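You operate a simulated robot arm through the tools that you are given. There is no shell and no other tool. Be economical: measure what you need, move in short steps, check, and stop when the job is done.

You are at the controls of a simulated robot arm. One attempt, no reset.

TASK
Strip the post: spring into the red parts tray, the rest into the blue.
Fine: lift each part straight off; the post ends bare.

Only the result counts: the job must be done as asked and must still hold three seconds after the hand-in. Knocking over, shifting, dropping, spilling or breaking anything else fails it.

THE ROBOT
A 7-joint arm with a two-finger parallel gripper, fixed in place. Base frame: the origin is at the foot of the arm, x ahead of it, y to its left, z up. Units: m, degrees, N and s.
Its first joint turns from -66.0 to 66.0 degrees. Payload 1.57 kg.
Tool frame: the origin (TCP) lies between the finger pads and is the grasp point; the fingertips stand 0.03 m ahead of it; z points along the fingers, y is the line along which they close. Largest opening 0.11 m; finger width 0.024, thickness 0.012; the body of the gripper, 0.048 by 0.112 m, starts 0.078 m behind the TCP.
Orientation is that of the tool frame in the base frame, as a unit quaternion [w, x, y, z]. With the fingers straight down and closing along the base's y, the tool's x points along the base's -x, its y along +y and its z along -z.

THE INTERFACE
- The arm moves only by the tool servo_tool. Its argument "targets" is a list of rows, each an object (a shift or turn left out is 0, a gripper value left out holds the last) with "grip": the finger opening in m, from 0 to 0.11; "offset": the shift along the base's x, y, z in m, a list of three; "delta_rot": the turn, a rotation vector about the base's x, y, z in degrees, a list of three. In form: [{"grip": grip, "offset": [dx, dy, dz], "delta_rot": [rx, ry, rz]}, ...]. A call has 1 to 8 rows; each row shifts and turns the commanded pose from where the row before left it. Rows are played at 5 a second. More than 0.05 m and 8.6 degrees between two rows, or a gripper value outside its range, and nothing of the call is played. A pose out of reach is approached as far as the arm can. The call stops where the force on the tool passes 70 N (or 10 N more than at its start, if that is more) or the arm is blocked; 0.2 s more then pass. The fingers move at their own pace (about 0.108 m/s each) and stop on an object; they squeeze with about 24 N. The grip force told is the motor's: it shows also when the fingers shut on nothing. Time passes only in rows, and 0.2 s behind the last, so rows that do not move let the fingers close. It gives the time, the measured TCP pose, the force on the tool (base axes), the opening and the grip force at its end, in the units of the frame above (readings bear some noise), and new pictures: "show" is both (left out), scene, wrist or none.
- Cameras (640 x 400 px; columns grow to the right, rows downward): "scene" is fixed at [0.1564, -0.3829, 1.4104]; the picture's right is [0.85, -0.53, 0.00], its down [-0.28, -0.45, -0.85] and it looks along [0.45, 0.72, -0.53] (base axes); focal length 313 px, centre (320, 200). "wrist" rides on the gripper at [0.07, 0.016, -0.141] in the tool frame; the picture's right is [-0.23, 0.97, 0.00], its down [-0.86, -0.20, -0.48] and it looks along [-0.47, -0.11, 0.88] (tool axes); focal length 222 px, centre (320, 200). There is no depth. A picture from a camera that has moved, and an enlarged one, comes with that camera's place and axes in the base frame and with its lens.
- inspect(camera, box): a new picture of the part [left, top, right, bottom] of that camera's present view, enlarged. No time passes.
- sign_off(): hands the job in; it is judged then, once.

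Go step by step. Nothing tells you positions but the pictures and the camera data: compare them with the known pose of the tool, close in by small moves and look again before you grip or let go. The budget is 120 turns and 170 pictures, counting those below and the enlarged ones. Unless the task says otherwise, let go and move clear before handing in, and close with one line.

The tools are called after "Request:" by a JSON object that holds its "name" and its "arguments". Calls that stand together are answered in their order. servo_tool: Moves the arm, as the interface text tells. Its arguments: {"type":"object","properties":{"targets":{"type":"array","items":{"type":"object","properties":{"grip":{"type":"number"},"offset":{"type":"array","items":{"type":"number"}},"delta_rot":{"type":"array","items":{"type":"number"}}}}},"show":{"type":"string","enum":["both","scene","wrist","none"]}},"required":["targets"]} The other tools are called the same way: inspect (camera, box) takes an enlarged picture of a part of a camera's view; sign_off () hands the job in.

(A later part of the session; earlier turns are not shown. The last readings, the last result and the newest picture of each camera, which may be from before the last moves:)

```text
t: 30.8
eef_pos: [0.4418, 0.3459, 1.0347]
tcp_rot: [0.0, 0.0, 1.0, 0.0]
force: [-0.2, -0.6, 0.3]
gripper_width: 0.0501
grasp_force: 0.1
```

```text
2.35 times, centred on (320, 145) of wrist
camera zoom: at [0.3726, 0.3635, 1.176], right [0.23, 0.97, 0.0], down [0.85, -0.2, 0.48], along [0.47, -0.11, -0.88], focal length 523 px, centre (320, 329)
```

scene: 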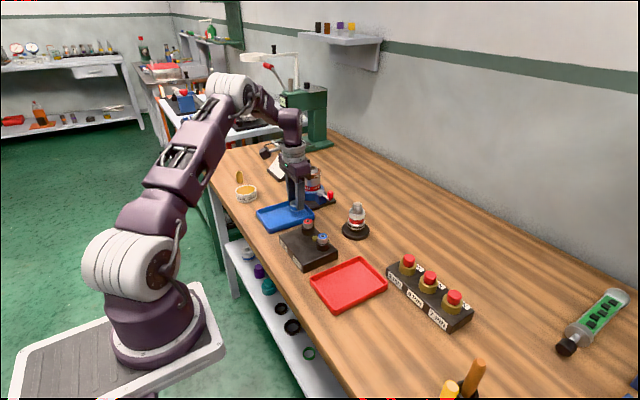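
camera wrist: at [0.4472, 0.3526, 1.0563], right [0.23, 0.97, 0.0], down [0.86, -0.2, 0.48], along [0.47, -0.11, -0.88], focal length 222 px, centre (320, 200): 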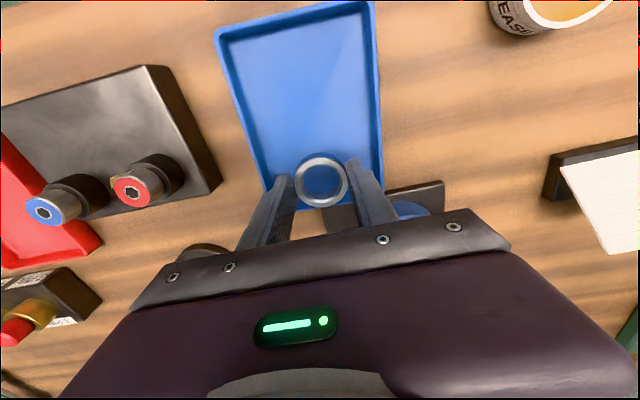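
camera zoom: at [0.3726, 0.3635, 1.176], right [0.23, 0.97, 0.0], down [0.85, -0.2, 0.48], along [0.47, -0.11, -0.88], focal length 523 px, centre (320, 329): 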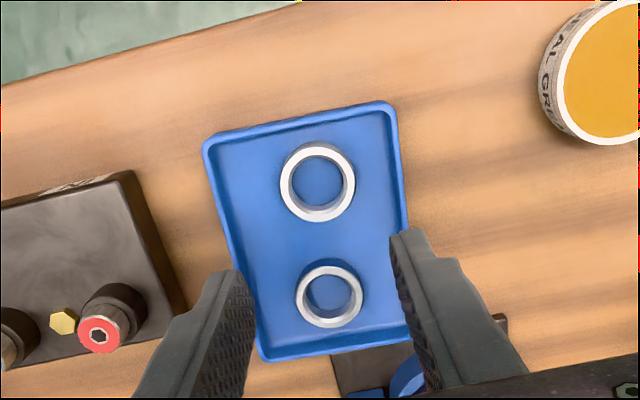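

Both rings are flat. To leave room for the last ring I'll nudge the white ring 5 mm toward the near wall by regripping at the same height and lifting slightly.

Request:
{"name": "servo_tool", "arguments": {"targets": [{"offset": [0, 0, -0.045]}, {"offset": [0, 0, -0.045]}, {"offset": [0, 0, -0.03]}, {"offset": [0, 0, -0.018]}, {"grip": 0.045}, {"grip": 0.038}, {"grip": 0.035}, {"grip": 0.035}], "show": "none"}}

Request:
{"name": "servo_tool", "arguments": {"targets": [{"offset": [0, 0, 0.003]}, {"offset": [-0.005, 0, 0]}, {"offset": [0, 0, 0]}, {"offset": [0, 0, -0.003]}, {"offset": [0, 0, 0]}], "show": "none"}}

Request:
{"name": "inspect", "arguments": {"camera": "scene", "box": [255, 180, 325, 240]}}

Request:
{"name": "inspect", "arguments": {"camera": "wrist", "box": [200, 60, 440, 230]}}

```text
t: 32.6
eef_pos: [0.4403, 0.3452, 0.8983]
tcp_rot: [0.0, 0.001, 1.0, 0.0]
force: [0.8, 0.2, 0.4]
gripper_width: 0.0427
grasp_force: 23.9
```

```text
t: 33.8
eef_pos: [0.4351, 0.3449, 0.8966]
tcp_rot: [0.0, 0.0, 1.0, 0.0]
force: [0.9, -0.7, 1.1]
gripper_width: 0.043
grasp_force: 23.8
```

```text
6.67 times, centred on (290, 210) of scene
camera zoom: at [0.1564, -0.3829, 1.4104], right [0.85, -0.53, 0.0], down [-0.28, -0.45, -0.85], along [0.45, 0.72, -0.53], focal length 2090 px, centre (520, 133)
```

zoom: 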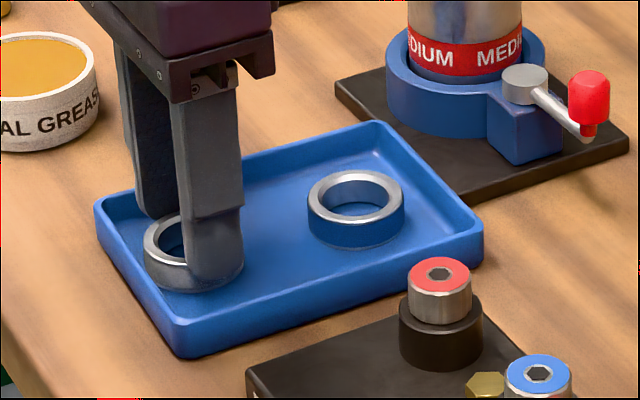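

```text
2.35 times, centred on (320, 145) of wrist
camera zoom: at [0.3657, 0.3626, 1.0391], right [0.23, 0.97, 0.0], down [0.86, -0.2, 0.48], along [0.47, -0.11, -0.88], focal length 523 px, centre (320, 329)
```

zoom: 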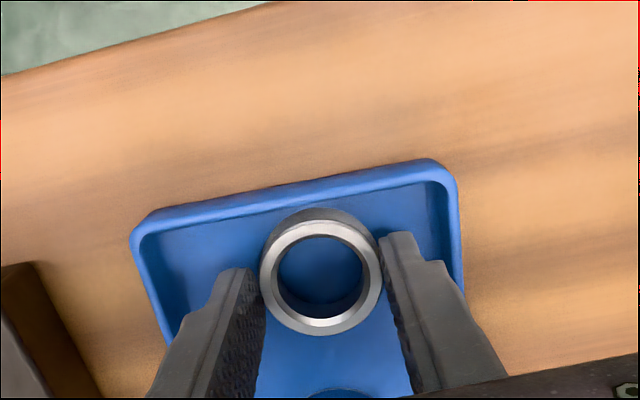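

Request:
{"name": "servo_tool", "arguments": {"targets": [{"offset": [0, 0, -0.001], "grip": 0.05}, {"grip": 0.05}, {"offset": [0, 0, 0.02]}, {"offset": [0, 0, 0.04]}, {"offset": [0.038, -0.004, 0.01]}, {"offset": [0.0375, -0.005, 0]}, {"grip": 0.055}, {"offset": [0, 0, 0]}], "show": "none"}}

Request:
{"name": "inspect", "arguments": {"camera": "wrist", "box": [200, 60, 440, 230]}}

```text
t: 35.6
eef_pos: [0.5115, 0.3362, 0.965]
tcp_rot: [0.0, 0.0, 1.0, 0.0]
force: [0.1, 0.4, 0.5]
gripper_width: 0.0551
grasp_force: 0.0
```

```text
2.35 times, centred on (320, 145) of wrist
camera zoom: at [0.4425, 0.3528, 1.107], right [0.23, 0.97, 0.0], down [0.86, -0.2, 0.48], along [0.47, -0.11, -0.88], focal length 523 px, centre (320, 329)
```

zoom: 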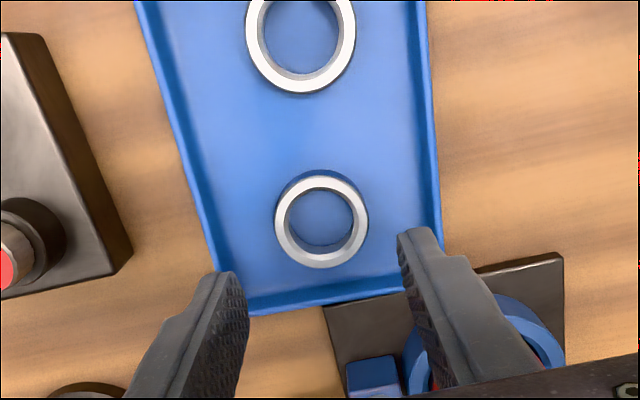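

I'll regrip the blue-band ring and shift it 10 mm toward the far end and 4 mm in +y.

Request:
{"name": "servo_tool", "arguments": {"targets": [{"offset": [0, 0, -0.04]}, {"offset": [0, 0, -0.028]}, {"offset": [0, 0, 0]}, {"grip": 0.045}, {"grip": 0.038}, {"grip": 0.035}, {"grip": 0.035}], "show": "none"}}

Request:
{"name": "servo_tool", "arguments": {"targets": [{"offset": [0, 0, 0.004]}, {"offset": [0.005, 0.002, 0]}, {"offset": [0.005, 0.002, 0]}, {"offset": [0, 0, -0.002]}, {"offset": [0, 0, -0.002]}, {"offset": [0, 0, 0]}], "show": "none"}}

Request:
{"name": "inspect", "arguments": {"camera": "scene", "box": [255, 180, 325, 240]}}

Request:
{"name": "inspect", "arguments": {"camera": "wrist", "box": [200, 60, 440, 230]}}

```text
t: 37.2
eef_pos: [0.5119, 0.3368, 0.8985]
tcp_rot: [0.0, 0.001, 1.0, 0.001]
force: [0.2, -0.1, 1.3]
gripper_width: 0.0428
grasp_force: 24.2
```

```text
t: 38.6
eef_pos: [0.5212, 0.3396, 0.8993]
tcp_rot: [0.0, 0.0, 1.0, 0.0]
force: [-1.7, -2.0, 10.1]
gripper_width: 0.0427
grasp_force: 23.7
```

```text
6.67 times, centred on (290, 210) of scene
camera zoom: at [0.1562, -0.3831, 1.4103], right [0.85, -0.53, 0.0], down [-0.28, -0.45, -0.85], along [0.45, 0.72, -0.53], focal length 2090 px, centre (520, 133)
```

zoom: 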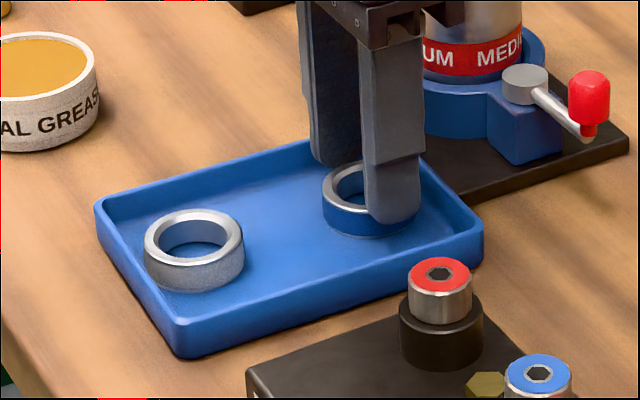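

```text
2.35 times, centred on (320, 145) of wrist
camera zoom: at [0.4516, 0.3575, 1.0403], right [0.23, 0.97, 0.0], down [0.85, -0.2, 0.48], along [0.47, -0.11, -0.88], focal length 523 px, centre (320, 329)
```

zoom: 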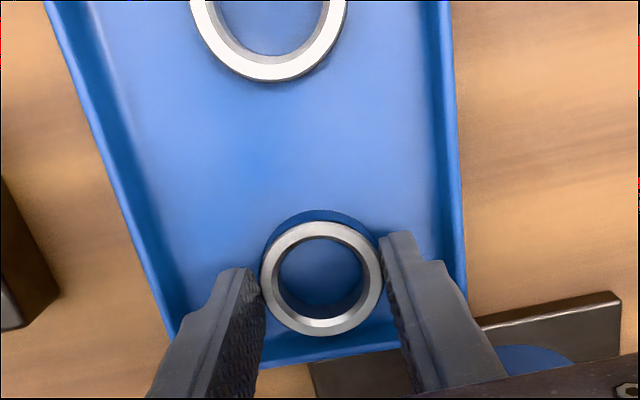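

Set down again. I'll release, rise and return to the post for the spring.

Request:
{"name": "servo_tool", "arguments": {"targets": [{"offset": [0, 0, 0.001], "grip": 0.05}, {"grip": 0.05}, {"offset": [0, 0, 0.02]}, {"offset": [0, 0, 0.045]}, {"offset": [0, 0, 0.045]}, {"offset": [0, 0, 0.025]}, {"offset": [0, -0.045, 0], "grip": 0.06}, {"offset": [0, -0.045, 0]}], "show": "none"}}

Request:
{"name": "servo_tool", "arguments": {"targets": [{"offset": [0, -0.045, 0]}, {"offset": [0, -0.0345, 0]}, {"offset": [0.033, 0, 0]}, {"offset": [0.032, 0, 0]}, {"offset": [0.032, 0, 0]}, {"offset": [0, 0, -0.04]}, {"offset": [0, 0, -0.035]}, {"offset": [0, 0, 0]}], "show": "none"}}

Request:
{"name": "inspect", "arguments": {"camera": "scene", "box": [335, 195, 375, 235]}}

Request:
{"name": "inspect", "arguments": {"camera": "wrist", "box": [260, 130, 380, 210]}}

Request:
{"name": "inspect", "arguments": {"camera": "scene", "box": [255, 180, 325, 240]}}

```text
t: 40.4
eef_pos: [0.5191, 0.2524, 1.0349]
tcp_rot: [0.0, 0.0, 1.0, 0.001]
force: [0.0, -0.8, -0.6]
gripper_width: 0.0596
grasp_force: 0.1
```

```text
t: 42.2
eef_pos: [0.6163, 0.1711, 0.9596]
tcp_rot: [0.0, 0.001, 1.0, 0.0]
force: [0.1, -0.1, -0.3]
gripper_width: 0.0599
grasp_force: 0.1
```

```text
10.00 times, centred on (355, 215) of scene
camera zoom: at [0.1564, -0.3829, 1.4104], right [0.85, -0.53, 0.0], down [-0.28, -0.45, -0.85], along [0.45, 0.72, -0.53], focal length 3134 px, centre (-30, 50)
```

zoom: 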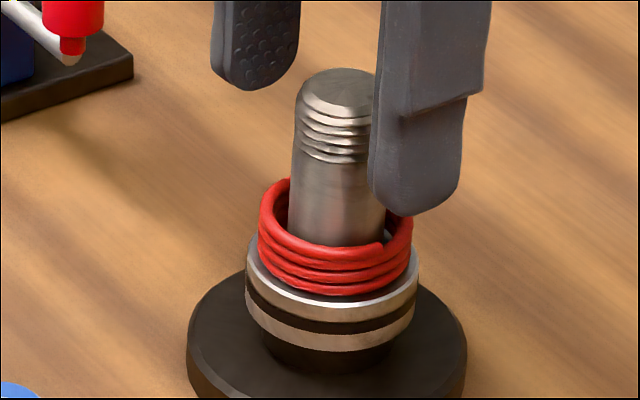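

```text
5.00 times, centred on (320, 170) of wrist
camera zoom: at [0.5474, 0.1884, 1.1008], right [0.23, 0.97, 0.0], down [0.86, -0.2, 0.48], along [0.47, -0.11, -0.88], focal length 1111 px, centre (320, 350)
```

zoom: 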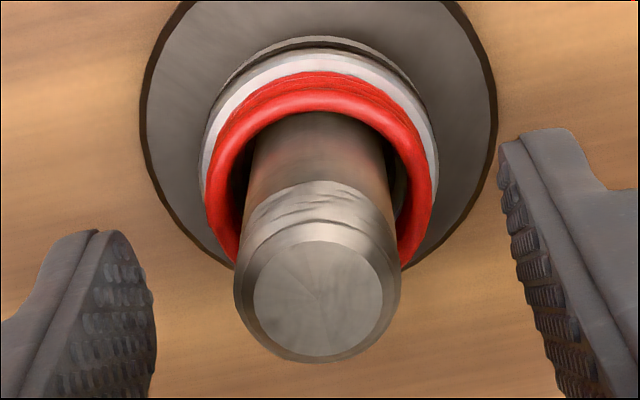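

```text
6.67 times, centred on (290, 210) of scene
camera zoom: at [0.1564, -0.3829, 1.4104], right [0.85, -0.53, 0.0], down [-0.28, -0.45, -0.85], along [0.45, 0.72, -0.53], focal length 2090 px, centre (520, 133)
```

zoom: 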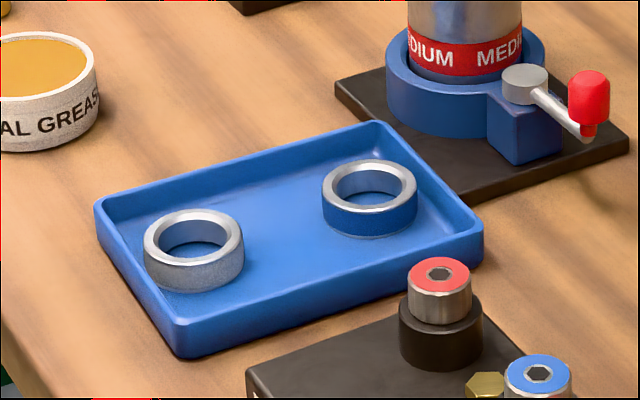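

The spring is clear. I'll lower the tips to about mid-spring with the fingers open and check the height before closing.

Request:
{"name": "servo_tool", "arguments": {"targets": [{"offset": [0.0005, 0, -0.012]}, {"offset": [0, 0, -0.0125], "grip": 0.05}, {"offset": [0, 0, 0]}, {"offset": [0, 0, 0]}], "show": "none"}}

Request:
{"name": "inspect", "arguments": {"camera": "scene", "box": [335, 195, 375, 235]}}

Request:
{"name": "inspect", "arguments": {"camera": "wrist", "box": [260, 130, 380, 210]}}

```text
t: 43.2
eef_pos: [0.6163, 0.17, 0.9341]
tcp_rot: [0.0, 0.0, 1.0, 0.0]
force: [-0.4, 0.4, -0.6]
gripper_width: 0.0502
grasp_force: 0.0
```

```text
10.00 times, centred on (355, 215) of scene
camera zoom: at [0.1564, -0.3829, 1.4104], right [0.85, -0.53, 0.0], down [-0.28, -0.45, -0.85], along [0.45, 0.72, -0.53], focal length 3134 px, centre (-30, 50)
```

zoom: 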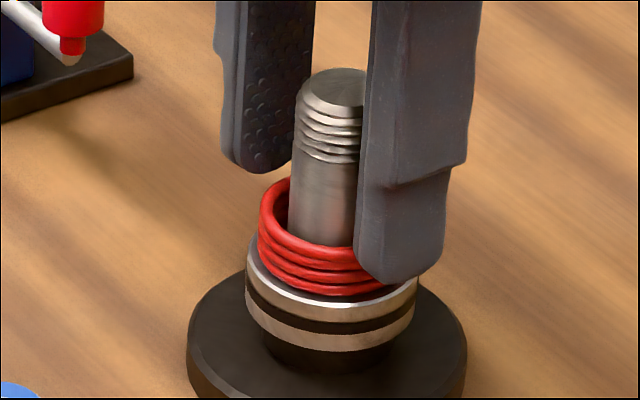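

```text
5.00 times, centred on (320, 170) of wrist
camera zoom: at [0.5482, 0.1879, 1.0755], right [0.23, 0.97, 0.0], down [0.86, -0.2, 0.48], along [0.47, -0.11, -0.88], focal length 1111 px, centre (320, 350)
```

zoom: 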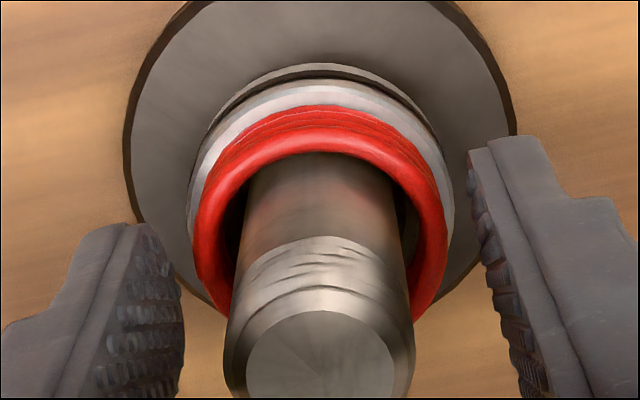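

The tips are slightly high on the spring, so I'll lower 1.5 mm and close.

Request:
{"name": "servo_tool", "arguments": {"targets": [{"offset": [0, 0, -0.0015]}, {"grip": 0.044}, {"grip": 0.038}, {"grip": 0.035}, {"grip": 0.035}], "show": "none"}}

Request:
{"name": "servo_tool", "arguments": {"targets": [{"offset": [0, 0, 0.01]}, {"offset": [0, 0, 0.01]}, {"offset": [0, 0, 0]}], "show": "none"}}

Request:
{"name": "inspect", "arguments": {"camera": "scene", "box": [335, 195, 375, 235]}}

```text
t: 44.4
eef_pos: [0.6184, 0.1707, 0.9323]
tcp_rot: [0.0, 0.0, 1.0, 0.0]
force: [0.5, 0.3, 1.1]
gripper_width: 0.0422
grasp_force: 24.1
```

```text
t: 45.2
eef_pos: [0.6183, 0.1705, 0.9527]
tcp_rot: [0.0, 0.0, 1.0, 0.0]
force: [0.5, 0.1, -0.6]
gripper_width: 0.0422
grasp_force: 23.8
```

```text
10.00 times, centred on (355, 215) of scene
camera zoom: at [0.1564, -0.3829, 1.4104], right [0.85, -0.53, 0.0], down [-0.28, -0.45, -0.85], along [0.45, 0.72, -0.53], focal length 3134 px, centre (-30, 50)
```

zoom: 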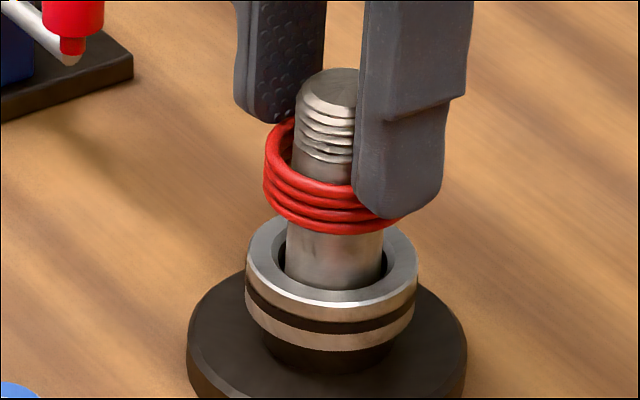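

The spring alone came up. I'm carrying it to the red tray, centred around (0.475, 0.018).

Request:
{"name": "servo_tool", "arguments": {"targets": [{"offset": [0, 0, 0.045]}, {"offset": [0, 0, 0.045]}, {"offset": [-0.028, -0.03, 0]}, {"offset": [-0.028, -0.03, 0]}, {"offset": [-0.028, -0.03, 0]}, {"offset": [-0.028, -0.03, 0]}, {"offset": [-0.0305, -0.0325, 0]}, {"offset": [0, 0, 0]}]}}

Request:
{"name": "servo_tool", "arguments": {"targets": [{"offset": [0, 0, -0.045]}, {"offset": [0, 0, -0.045]}, {"offset": [0, 0, -0.03]}, {"offset": [0, 0, 0]}]}}

Request:
{"name": "inspect", "arguments": {"camera": "scene", "box": [300, 240, 400, 320]}}

```text
t: 47.0
eef_pos: [0.4739, 0.0183, 1.0428]
tcp_rot: [0.001, 0.0, 1.0, 0.0]
force: [-0.6, 0.5, -0.4]
gripper_width: 0.0422
grasp_force: 24.0
camera wrist: at [0.4048, 0.035, 1.1848], right [0.23, 0.97, 0.0], down [0.85, -0.2, 0.48], along [0.47, -0.11, -0.88], focal length 222 px, centre (320, 200)
```

scene: 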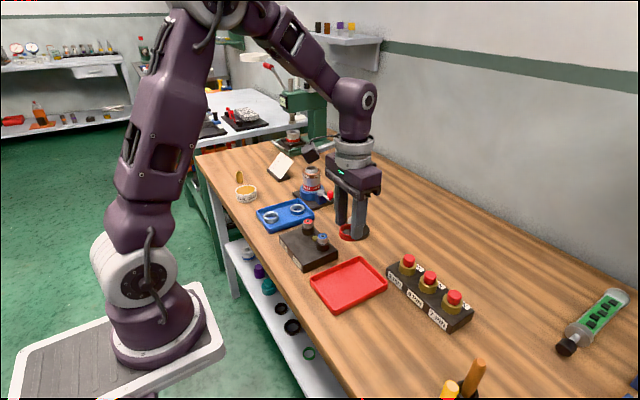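
wrist: 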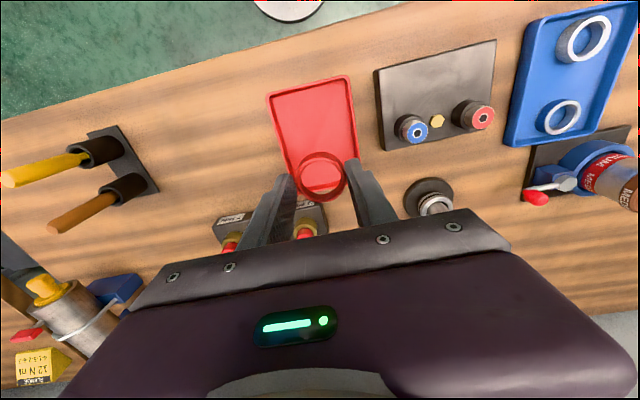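

```text
t: 48.0
eef_pos: [0.4757, 0.0189, 0.9248]
tcp_rot: [0.0, 0.001, 1.0, 0.001]
force: [0.3, -0.6, -0.7]
gripper_width: 0.042
grasp_force: 23.6
camera wrist: at [0.4061, 0.0356, 1.0647], right [0.23, 0.97, 0.0], down [0.86, -0.2, 0.48], along [0.47, -0.11, -0.88], focal length 222 px, centre (320, 200)
```

scene: 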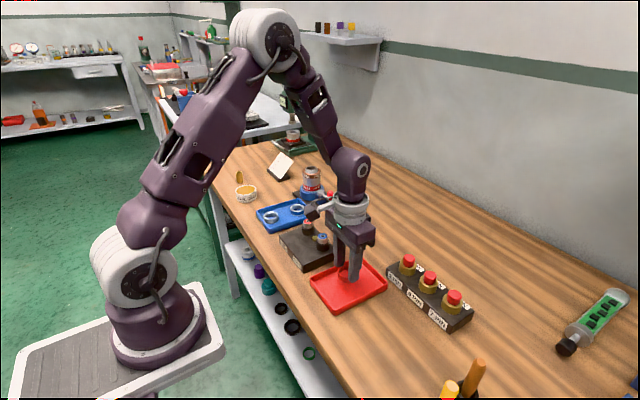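
wrist: 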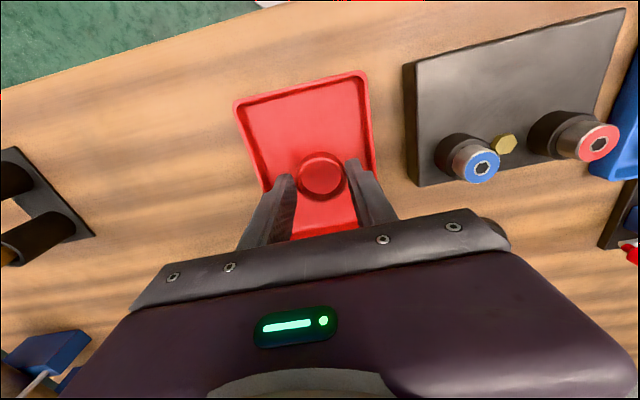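

```text
5.00 times, centred on (350, 280) of scene
camera zoom: at [0.1564, -0.3829, 1.4104], right [0.85, -0.53, 0.0], down [-0.28, -0.45, -0.85], along [0.45, 0.72, -0.53], focal length 1567 px, centre (170, -200)
```

zoom: 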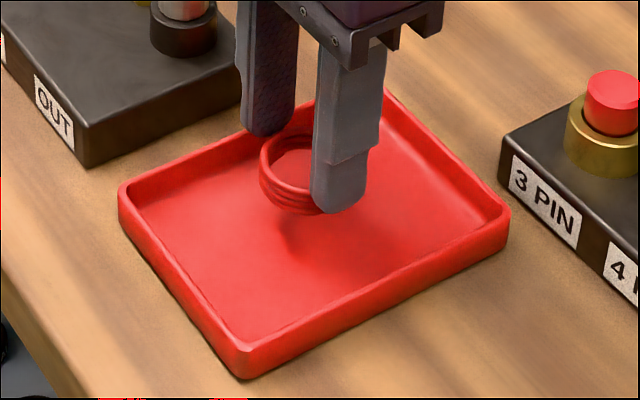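

Centred over the red tray. I'll shift slightly in −y and lower to contact.

Request:
{"name": "servo_tool", "arguments": {"targets": [{"offset": [0, -0.004, -0.01]}, {"offset": [0, 0, -0.01]}, {"offset": [0, 0, -0.005]}, {"offset": [0, 0, 0]}], "show": "none"}}

Request:
{"name": "servo_tool", "arguments": {"targets": [{"offset": [0, 0, -0.002]}, {"offset": [0, 0, 0]}], "show": "none"}}

Request:
{"name": "servo_tool", "arguments": {"targets": [{"offset": [0, 0, -0.002]}, {"offset": [0, 0, 0]}], "show": "none"}}

Request:
{"name": "inspect", "arguments": {"camera": "scene", "box": [320, 250, 380, 300]}}

```text
t: 49.0
eef_pos: [0.4748, 0.0145, 0.898]
tcp_rot: [0.0, 0.0, 1.0, 0.0]
force: [0.3, -0.3, -0.6]
gripper_width: 0.0421
grasp_force: 24.5
```

```text
t: 49.6
eef_pos: [0.4753, 0.0148, 0.8961]
tcp_rot: [0.0, 0.0, 1.0, 0.0]
force: [-1.9, 1.8, 16.8]
gripper_width: 0.0422
grasp_force: 24.1
```

```text
t: 50.2
eef_pos: [0.4752, 0.0139, 0.8939]
tcp_rot: [0.0, 0.0, 1.0, 0.001]
force: [-1.5, -2.0, 16.1]
gripper_width: 0.0421
grasp_force: 24.1
```

```text
8.00 times, centred on (350, 275) of scene
camera zoom: at [0.1561, -0.383, 1.4104], right [0.85, -0.53, 0.0], down [-0.28, -0.45, -0.85], along [0.45, 0.72, -0.53], focal length 2507 px, centre (80, -400)
```

zoom: 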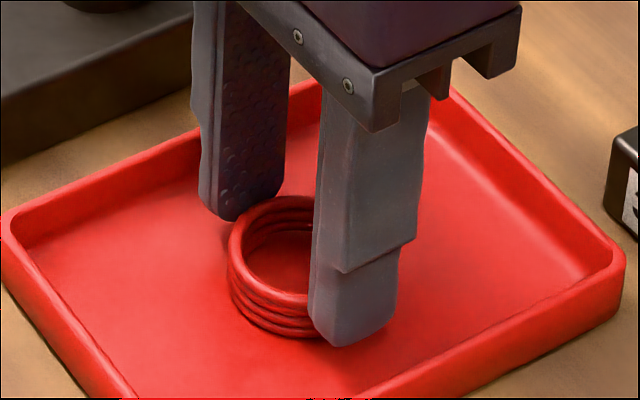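

The spring is on the floor of the red tray. I'll release, rise and head back.

Request:
{"name": "servo_tool", "arguments": {"targets": [{"offset": [0, 0, 0.003]}, {"grip": 0.055}, {"grip": 0.055}, {"offset": [0, 0, 0.02]}, {"offset": [0, 0, 0.045]}, {"offset": [0, 0, 0.045]}, {"offset": [0, 0, 0.03]}, {"offset": [0, 0, 0]}], "show": "none"}}

Request:
{"name": "inspect", "arguments": {"camera": "scene", "box": [300, 240, 400, 320]}}

Request:
{"name": "servo_tool", "arguments": {"targets": [{"offset": [0.0305, 0.0325, 0], "grip": 0.06}, {"offset": [0.028, 0.031, 0]}, {"offset": [0.028, 0.031, 0]}, {"offset": [0.028, 0.031, 0]}, {"offset": [0.028, 0.031, 0]}, {"offset": [0, 0, -0.045]}, {"offset": [0, 0, -0.04]}, {"offset": [0, 0, 0]}], "show": "none"}}

Request:
{"name": "inspect", "arguments": {"camera": "scene", "box": [335, 195, 375, 235]}}

Request:
{"name": "inspect", "arguments": {"camera": "wrist", "box": [260, 130, 380, 210]}}

```text
t: 52.0
eef_pos: [0.4733, 0.0143, 1.0373]
tcp_rot: [0.0, 0.0, 1.0, 0.0]
force: [0.4, -0.7, 0.0]
gripper_width: 0.055
grasp_force: 0.1
```

```text
5.00 times, centred on (350, 280) of scene
camera zoom: at [0.1564, -0.3829, 1.4104], right [0.85, -0.53, 0.0], down [-0.28, -0.45, -0.85], along [0.45, 0.72, -0.53], focal length 1567 px, centre (170, -200)
```

zoom: 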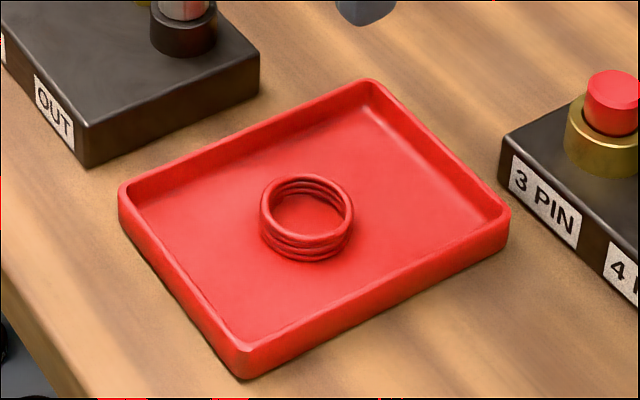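

```text
t: 53.8
eef_pos: [0.6199, 0.1701, 0.9518]
tcp_rot: [0.001, 0.0, 1.0, 0.0]
force: [-0.9, 0.1, 1.0]
gripper_width: 0.06
grasp_force: 0.1
```

```text
10.00 times, centred on (355, 215) of scene
camera zoom: at [0.1564, -0.3829, 1.4104], right [0.85, -0.53, 0.0], down [-0.28, -0.45, -0.85], along [0.45, 0.72, -0.53], focal length 3134 px, centre (-30, 50)
```

zoom: 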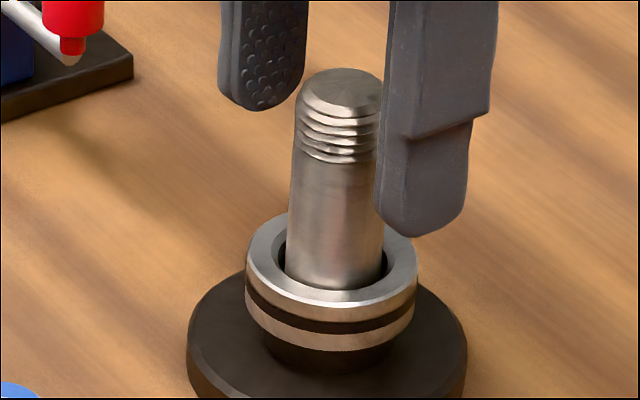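

```text
5.00 times, centred on (320, 170) of wrist
camera zoom: at [0.5498, 0.1879, 1.0935], right [0.23, 0.97, 0.0], down [0.86, -0.2, 0.48], along [0.47, -0.11, -0.88], focal length 1111 px, centre (320, 350)
```

zoom: 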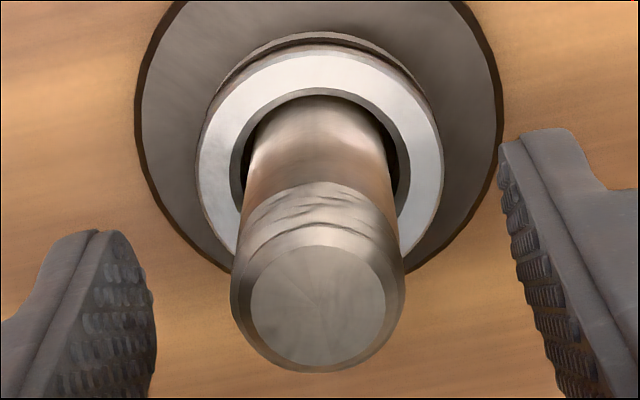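

The spring rests in the red tray. I'll enlarge the last item to see whether it's one part.

Request:
{"name": "inspect", "arguments": {"camera": "scene", "box": [344, 216, 366, 236]}}

```text
16.00 times, centred on (355, 226) of scene
camera zoom: at [0.1564, -0.3829, 1.4104], right [0.85, -0.53, 0.0], down [-0.28, -0.45, -0.85], along [0.45, 0.72, -0.53], focal length 5015 px, centre (-240, -216)
```

zoom: 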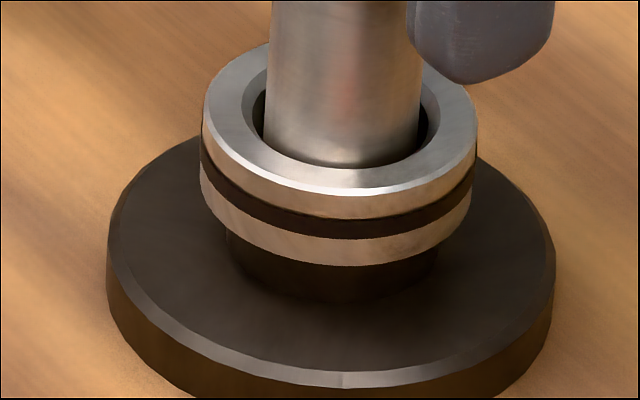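

It looks like a single black-grooved ring on a narrower shoulder of the base. I'll lower the open fingers around it and check.

Request:
{"name": "servo_tool", "arguments": {"targets": [{"offset": [0, 0, -0.02]}, {"offset": [0, 0, -0.013], "grip": 0.055}, {"offset": [0, 0, 0]}], "show": "none"}}

Request:
{"name": "inspect", "arguments": {"camera": "scene", "box": [335, 200, 375, 240]}}

Request:
{"name": "inspect", "arguments": {"camera": "wrist", "box": [260, 130, 380, 210]}}

```text
t: 54.6
eef_pos: [0.6191, 0.1692, 0.9188]
tcp_rot: [0.001, 0.0, 1.0, 0.0]
force: [0.1, 0.3, -0.1]
gripper_width: 0.0549
grasp_force: 0.0
```

```text
10.00 times, centred on (355, 220) of scene
camera zoom: at [0.1564, -0.3829, 1.4104], right [0.85, -0.53, 0.0], down [-0.28, -0.45, -0.85], along [0.45, 0.72, -0.53], focal length 3134 px, centre (-30, 0)
```

zoom: 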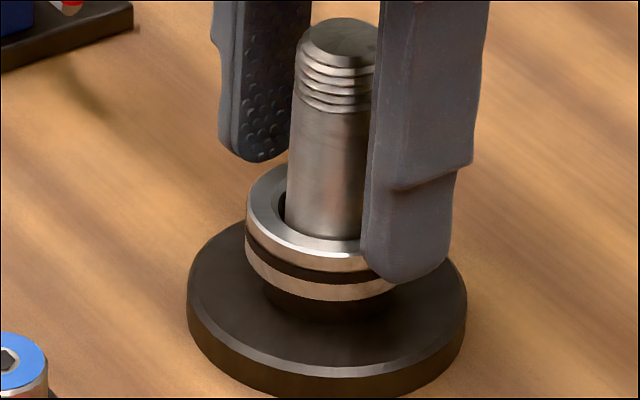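

```text
5.00 times, centred on (320, 170) of wrist
camera zoom: at [0.5494, 0.1872, 1.0605], right [0.23, 0.97, 0.0], down [0.86, -0.2, 0.48], along [0.47, -0.11, -0.88], focal length 1111 px, centre (320, 350)
```

zoom: 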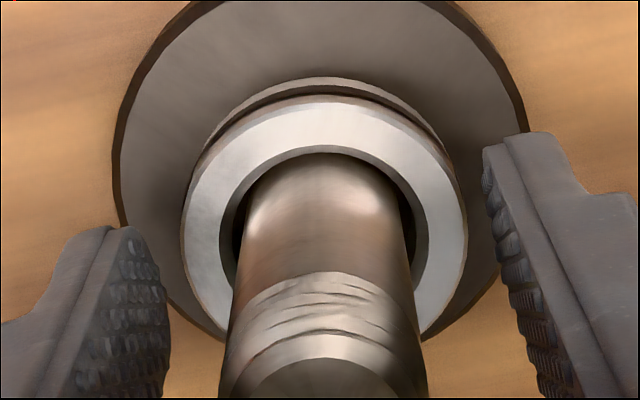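

The tips are still a little high, so I'll lower 3.5 mm and close.

Request:
{"name": "servo_tool", "arguments": {"targets": [{"offset": [-0.001, 0.001, -0.0035]}, {"grip": 0.048}, {"grip": 0.042}, {"grip": 0.036}, {"grip": 0.036}], "show": "none"}}

Request:
{"name": "inspect", "arguments": {"camera": "scene", "box": [335, 200, 375, 240]}}

```text
t: 55.8
eef_pos: [0.6168, 0.1716, 0.9147]
tcp_rot: [0.001, 0.0, 1.0, 0.0]
force: [-0.8, 0.9, -0.2]
gripper_width: 0.0467
grasp_force: 24.1
```

```text
10.00 times, centred on (355, 220) of scene
camera zoom: at [0.1564, -0.3829, 1.4104], right [0.85, -0.53, 0.0], down [-0.28, -0.45, -0.85], along [0.45, 0.72, -0.53], focal length 3134 px, centre (-30, 0)
```

zoom: 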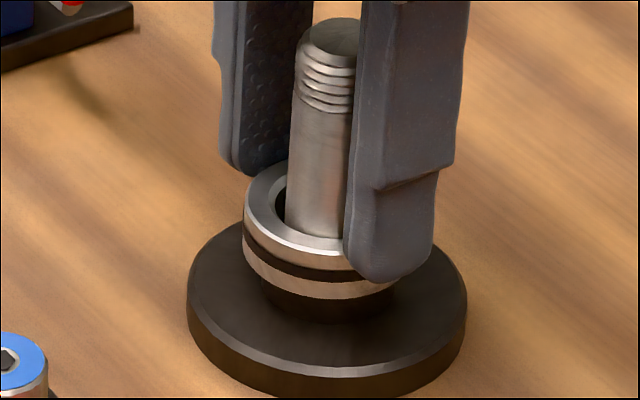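

Request:
{"name": "servo_tool", "arguments": {"targets": [{"offset": [0, 0, 0.01]}, {"offset": [0, 0, 0.01]}, {"offset": [0, 0, 0]}], "show": "none"}}

Request:
{"name": "inspect", "arguments": {"camera": "scene", "box": [335, 200, 375, 240]}}

```text
t: 56.6
eef_pos: [0.6177, 0.1715, 0.9359]
tcp_rot: [0.0, 0.0, 1.0, 0.0]
force: [0.6, -0.5, -0.7]
gripper_width: 0.0468
grasp_force: 23.3
```

```text
10.00 times, centred on (355, 220) of scene
camera zoom: at [0.1564, -0.3829, 1.4104], right [0.85, -0.53, 0.0], down [-0.28, -0.45, -0.85], along [0.45, 0.72, -0.53], focal length 3134 px, centre (-30, 0)
```

zoom: 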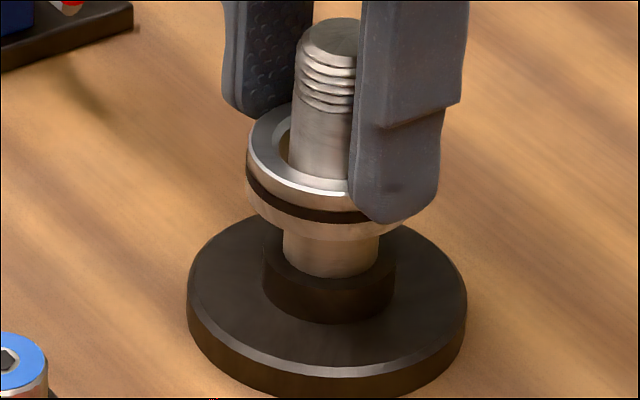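

The last ring is off, and what remains looks like the base's own shoulder. I'll take the ring to hover over the gap in the blue tray at (0.478, 0.326) and inspect the clearances.

Request:
{"name": "servo_tool", "arguments": {"targets": [{"offset": [0, 0, 0.045]}, {"offset": [0, 0, 0.045]}, {"offset": [-0.045, 0, 0]}, {"offset": [-0.0475, 0.01, 0]}, {"offset": [-0.047, 0.01, 0]}, {"offset": [0, 0.045, 0]}, {"offset": [0, 0.045, 0]}, {"offset": [0, 0.0455, 0]}], "show": "none"}}

Request:
{"name": "servo_tool", "arguments": {"targets": [{"offset": [0, 0, -0.04]}, {"offset": [0, 0, -0.04]}, {"offset": [0, 0, 0]}]}}

Request:
{"name": "inspect", "arguments": {"camera": "scene", "box": [255, 180, 325, 240]}}

Request:
{"name": "inspect", "arguments": {"camera": "wrist", "box": [200, 60, 440, 230]}}

Request:
{"name": "inspect", "arguments": {"camera": "scene", "box": [335, 200, 375, 240]}}

```text
t: 58.4
eef_pos: [0.477, 0.3284, 1.0262]
tcp_rot: [0.0, -0.001, 1.0, 0.001]
force: [-0.2, 0.6, -0.7]
gripper_width: 0.0468
grasp_force: 23.9
```

```text
t: 59.2
eef_pos: [0.478, 0.3264, 0.9461]
tcp_rot: [0.0, 0.0, 1.0, 0.0]
force: [-0.1, 0.0, -1.8]
gripper_width: 0.0471
grasp_force: 23.4
camera wrist: at [0.4088, 0.3444, 1.0879], right [0.23, 0.97, 0.0], down [0.86, -0.2, 0.48], along [0.47, -0.11, -0.88], focal length 222 px, centre (320, 200)
```

scene: 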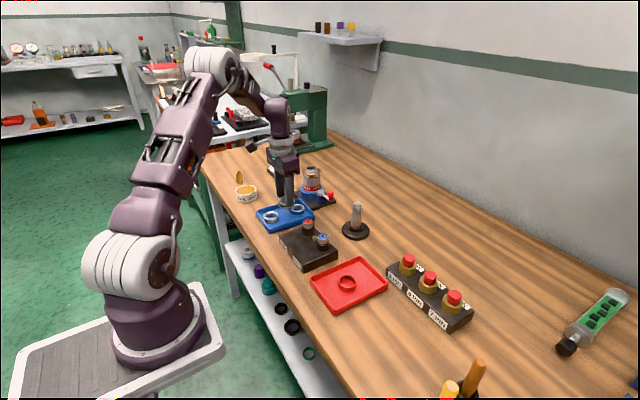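
wrist: 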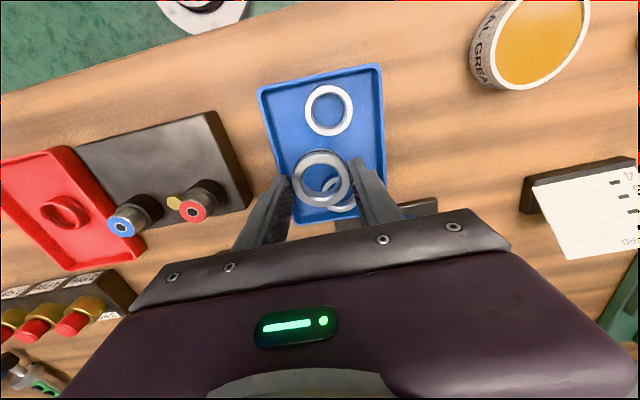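

```text
6.67 times, centred on (290, 210) of scene
camera zoom: at [0.1564, -0.3829, 1.4104], right [0.85, -0.53, 0.0], down [-0.28, -0.45, -0.85], along [0.45, 0.72, -0.53], focal length 2090 px, centre (520, 133)
```

zoom: 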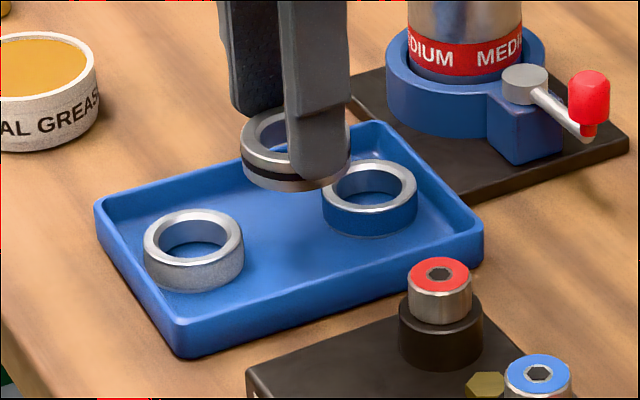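

```text
2.35 times, centred on (320, 145) of wrist
camera zoom: at [0.4088, 0.3444, 1.0879], right [0.23, 0.97, 0.0], down [0.86, -0.2, 0.48], along [0.47, -0.11, -0.88], focal length 523 px, centre (320, 329)
```

zoom: 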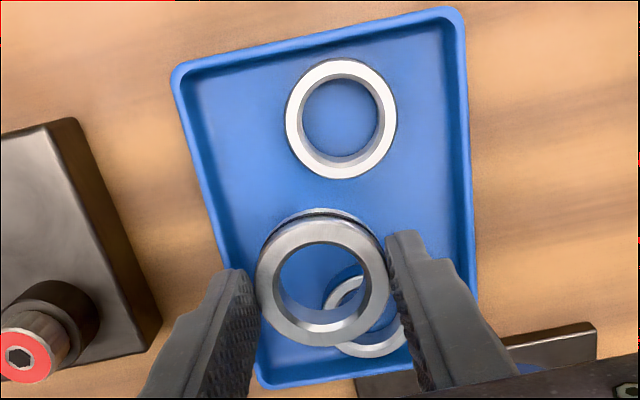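

```text
10.00 times, centred on (355, 220) of scene
camera zoom: at [0.1564, -0.3829, 1.4104], right [0.85, -0.53, 0.0], down [-0.28, -0.45, -0.85], along [0.45, 0.72, -0.53], focal length 3134 px, centre (-30, 0)
```

zoom: 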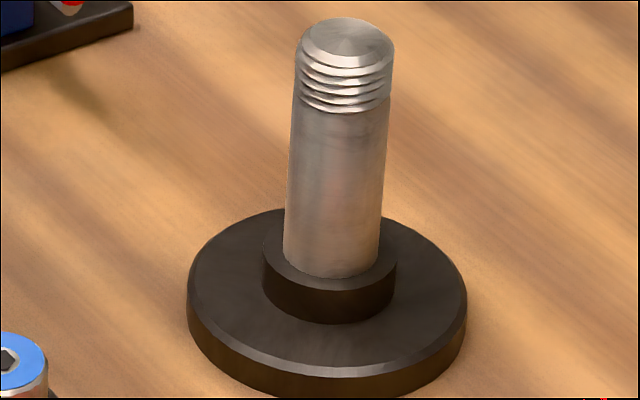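

The post is bare. Clearances for the last ring work out to about 1.5 mm to each neighbouring ring and 3–4 mm from finger to wall. I'll lower in stages.

Request:
{"name": "servo_tool", "arguments": {"targets": [{"offset": [0, 0, -0.015]}, {"offset": [0, 0, -0.013]}, {"offset": [0, 0, 0]}], "show": "none"}}

Request:
{"name": "inspect", "arguments": {"camera": "scene", "box": [265, 190, 315, 230]}}

Request:
{"name": "inspect", "arguments": {"camera": "wrist", "box": [240, 80, 400, 220]}}

```text
t: 60.0
eef_pos: [0.4776, 0.3278, 0.9172]
tcp_rot: [0.0, 0.0, 1.0, 0.0]
force: [0.9, 0.9, -0.4]
gripper_width: 0.0468
grasp_force: 24.0
```

```text
10.00 times, centred on (290, 210) of scene
camera zoom: at [0.1564, -0.3829, 1.4104], right [0.85, -0.53, 0.0], down [-0.28, -0.45, -0.85], along [0.45, 0.72, -0.53], focal length 3134 px, centre (620, 100)
```

zoom: 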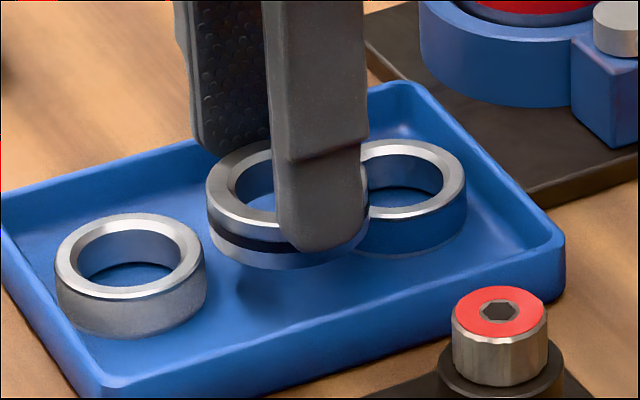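

```text
2.86 times, centred on (320, 150) of wrist
camera zoom: at [0.4087, 0.3451, 1.059], right [0.23, 0.97, 0.0], down [0.86, -0.2, 0.48], along [0.47, -0.11, -0.88], focal length 635 px, centre (320, 343)
```

zoom: 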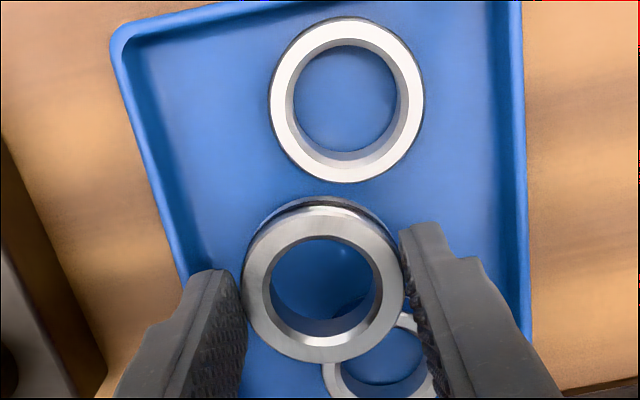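

The ring looks slightly nearer the white one, so I'll shift +2 mm in x, lower a bit more and look.

Request:
{"name": "servo_tool", "arguments": {"targets": [{"offset": [0.002, 0, 0]}, {"offset": [0, 0, -0.007]}, {"offset": [0, 0, 0]}], "show": "none"}}

Request:
{"name": "inspect", "arguments": {"camera": "scene", "box": [265, 190, 315, 230]}}

Request:
{"name": "inspect", "arguments": {"camera": "wrist", "box": [240, 80, 400, 220]}}

```text
t: 60.8
eef_pos: [0.4794, 0.328, 0.9125]
tcp_rot: [0.001, 0.0, 1.0, 0.001]
force: [-0.8, -1.7, 15.1]
gripper_width: 0.0467
grasp_force: 24.0
```

```text
10.00 times, centred on (290, 210) of scene
camera zoom: at [0.1561, -0.3831, 1.4103], right [0.85, -0.53, 0.0], down [-0.28, -0.45, -0.85], along [0.45, 0.72, -0.53], focal length 3134 px, centre (620, 100)
```

zoom: 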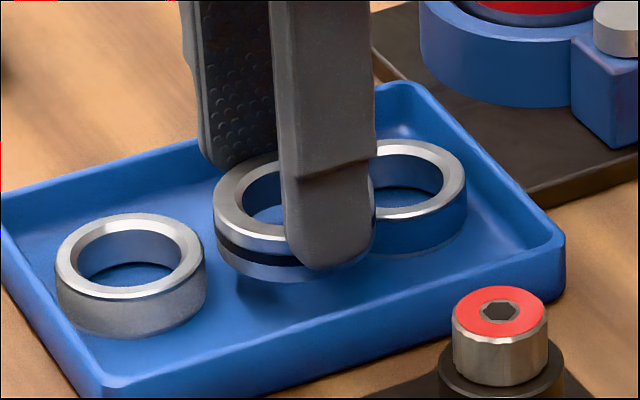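

```text
2.86 times, centred on (320, 150) of wrist
camera zoom: at [0.4103, 0.3447, 1.0526], right [0.23, 0.97, 0.0], down [0.85, -0.2, 0.48], along [0.47, -0.11, -0.88], focal length 635 px, centre (320, 343)
```

zoom: 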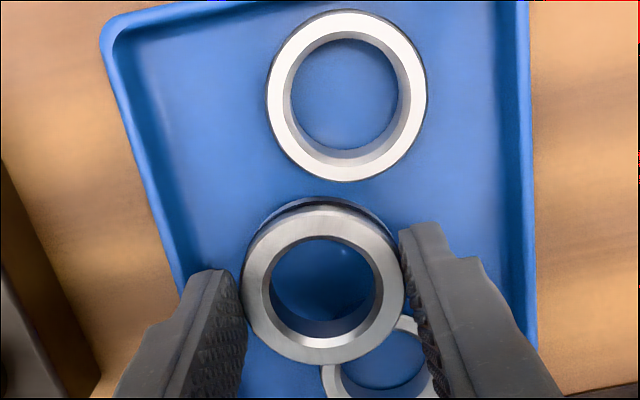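

Contact came early: the ring is catching the blue-band ring's rim by about 1–2 mm. I'll lift, shift away (−3 mm x, −2 mm y) and try again.

Request:
{"name": "servo_tool", "arguments": {"targets": [{"offset": [0, 0, 0.005]}, {"offset": [-0.003, -0.002, 0.003]}, {"offset": [0, 0, 0]}], "show": "none"}}

Request:
{"name": "servo_tool", "arguments": {"targets": [{"offset": [0, 0, -0.006]}, {"offset": [0, 0, -0.003]}, {"offset": [0, 0, 0]}], "show": "none"}}

Request:
{"name": "servo_tool", "arguments": {"targets": [{"offset": [0, 0, -0.002]}, {"offset": [0, 0, 0]}], "show": "none"}}

Request:
{"name": "inspect", "arguments": {"camera": "scene", "box": [265, 190, 315, 230]}}

```text
t: 61.6
eef_pos: [0.475, 0.3248, 0.9184]
tcp_rot: [0.0, 0.0, 1.0, 0.0]
force: [-0.4, 0.2, -0.4]
gripper_width: 0.047
grasp_force: 23.9
```

```text
t: 62.4
eef_pos: [0.4763, 0.3234, 0.9091]
tcp_rot: [0.0, 0.0, 1.0, 0.0]
force: [1.0, 0.0, -0.3]
gripper_width: 0.0471
grasp_force: 24.2
```

```text
t: 63.0
eef_pos: [0.4764, 0.3253, 0.908]
tcp_rot: [0.0, 0.0, 1.0, 0.0]
force: [0.0, 0.4, 0.0]
gripper_width: 0.0469
grasp_force: 23.6
```

```text
10.00 times, centred on (290, 210) of scene
camera zoom: at [0.1564, -0.3829, 1.4104], right [0.85, -0.53, 0.0], down [-0.28, -0.45, -0.85], along [0.45, 0.72, -0.53], focal length 3134 px, centre (620, 100)
```

zoom: 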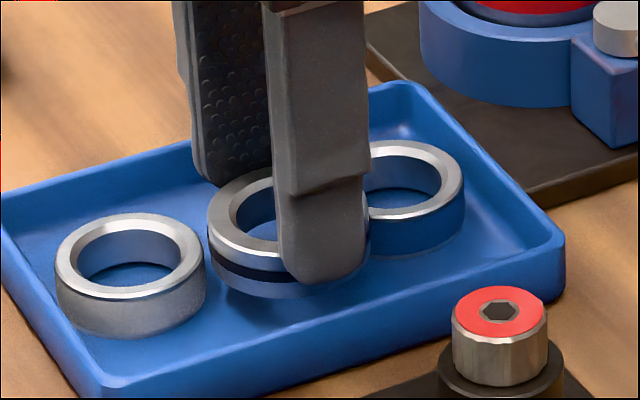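

It's past the rim with no contact. I'll nudge +1 mm in x and lower in small steps to the floor.

Request:
{"name": "servo_tool", "arguments": {"targets": [{"offset": [0.001, 0, -0.003]}, {"offset": [0, 0, 0]}], "show": "none"}}

Request:
{"name": "servo_tool", "arguments": {"targets": [{"offset": [0, 0, -0.003]}, {"offset": [0, 0, 0]}], "show": "none"}}

Request:
{"name": "inspect", "arguments": {"camera": "scene", "box": [265, 190, 315, 230]}}

Request:
{"name": "inspect", "arguments": {"camera": "wrist", "box": [240, 80, 400, 220]}}

```text
t: 63.6
eef_pos: [0.4772, 0.3252, 0.9041]
tcp_rot: [0.0, 0.0, 1.0, 0.001]
force: [0.0, 0.0, -0.6]
gripper_width: 0.0469
grasp_force: 24.1
```

```text
t: 64.2
eef_pos: [0.4767, 0.3245, 0.9016]
tcp_rot: [-0.001, 0.0, 1.0, 0.0]
force: [0.1, -0.2, -0.3]
gripper_width: 0.0469
grasp_force: 24.4
```

```text
10.00 times, centred on (290, 210) of scene
camera zoom: at [0.1564, -0.3829, 1.4104], right [0.85, -0.53, 0.0], down [-0.28, -0.45, -0.85], along [0.45, 0.72, -0.53], focal length 3134 px, centre (620, 100)
```

zoom: 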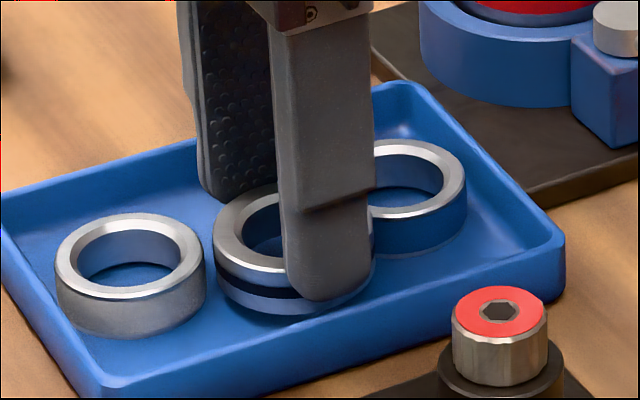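

```text
2.86 times, centred on (320, 150) of wrist
camera zoom: at [0.4088, 0.3424, 1.0432], right [0.23, 0.97, 0.0], down [0.86, -0.2, 0.48], along [0.47, -0.11, -0.88], focal length 635 px, centre (320, 343)
```

zoom: 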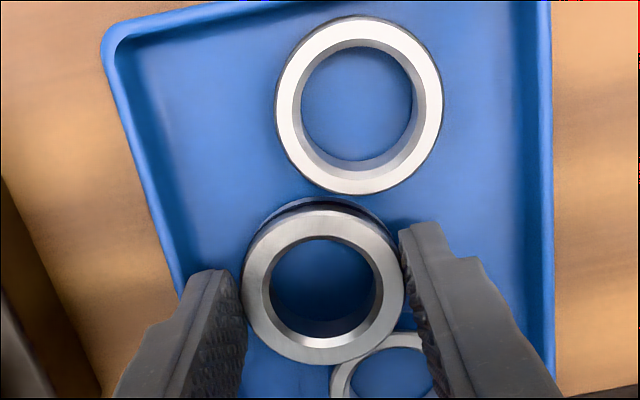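

Clean so far, with gaps to both neighbours. I'll continue to the floor.

Request:
{"name": "servo_tool", "arguments": {"targets": [{"offset": [0, 0, -0.002]}, {"offset": [0, 0, 0]}], "show": "none"}}

Request:
{"name": "servo_tool", "arguments": {"targets": [{"offset": [0, 0, -0.002]}, {"offset": [0, 0, 0]}], "show": "none"}}

Request:
{"name": "servo_tool", "arguments": {"targets": [{"offset": [0, 0, -0.002]}, {"offset": [0, 0, 0]}], "show": "none"}}

Request:
{"name": "inspect", "arguments": {"camera": "scene", "box": [265, 190, 315, 230]}}

```text
t: 64.8
eef_pos: [0.4767, 0.324, 0.899]
tcp_rot: [0.001, 0.0, 1.0, 0.0]
force: [0.8, -0.6, -0.2]
gripper_width: 0.0469
grasp_force: 23.7
```

```text
t: 65.4
eef_pos: [0.4781, 0.3243, 0.8968]
tcp_rot: [0.0, 0.0, 1.0, 0.0]
force: [-0.3, 0.4, -0.7]
gripper_width: 0.0468
grasp_force: 24.0
```

```text
t: 66.0
eef_pos: [0.4774, 0.3249, 0.896]
tcp_rot: [0.001, 0.0, 1.0, 0.001]
force: [-1.0, -1.0, 10.4]
gripper_width: 0.0469
grasp_force: 23.7
```

```text
10.00 times, centred on (290, 210) of scene
camera zoom: at [0.1562, -0.3831, 1.4103], right [0.85, -0.53, 0.0], down [-0.28, -0.45, -0.85], along [0.45, 0.72, -0.53], focal length 3134 px, centre (620, 100)
```

zoom: 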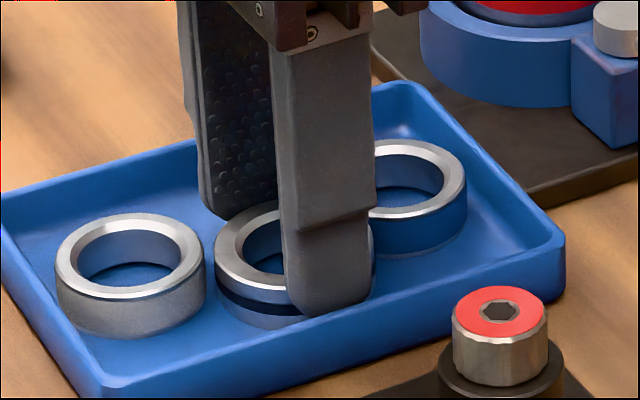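

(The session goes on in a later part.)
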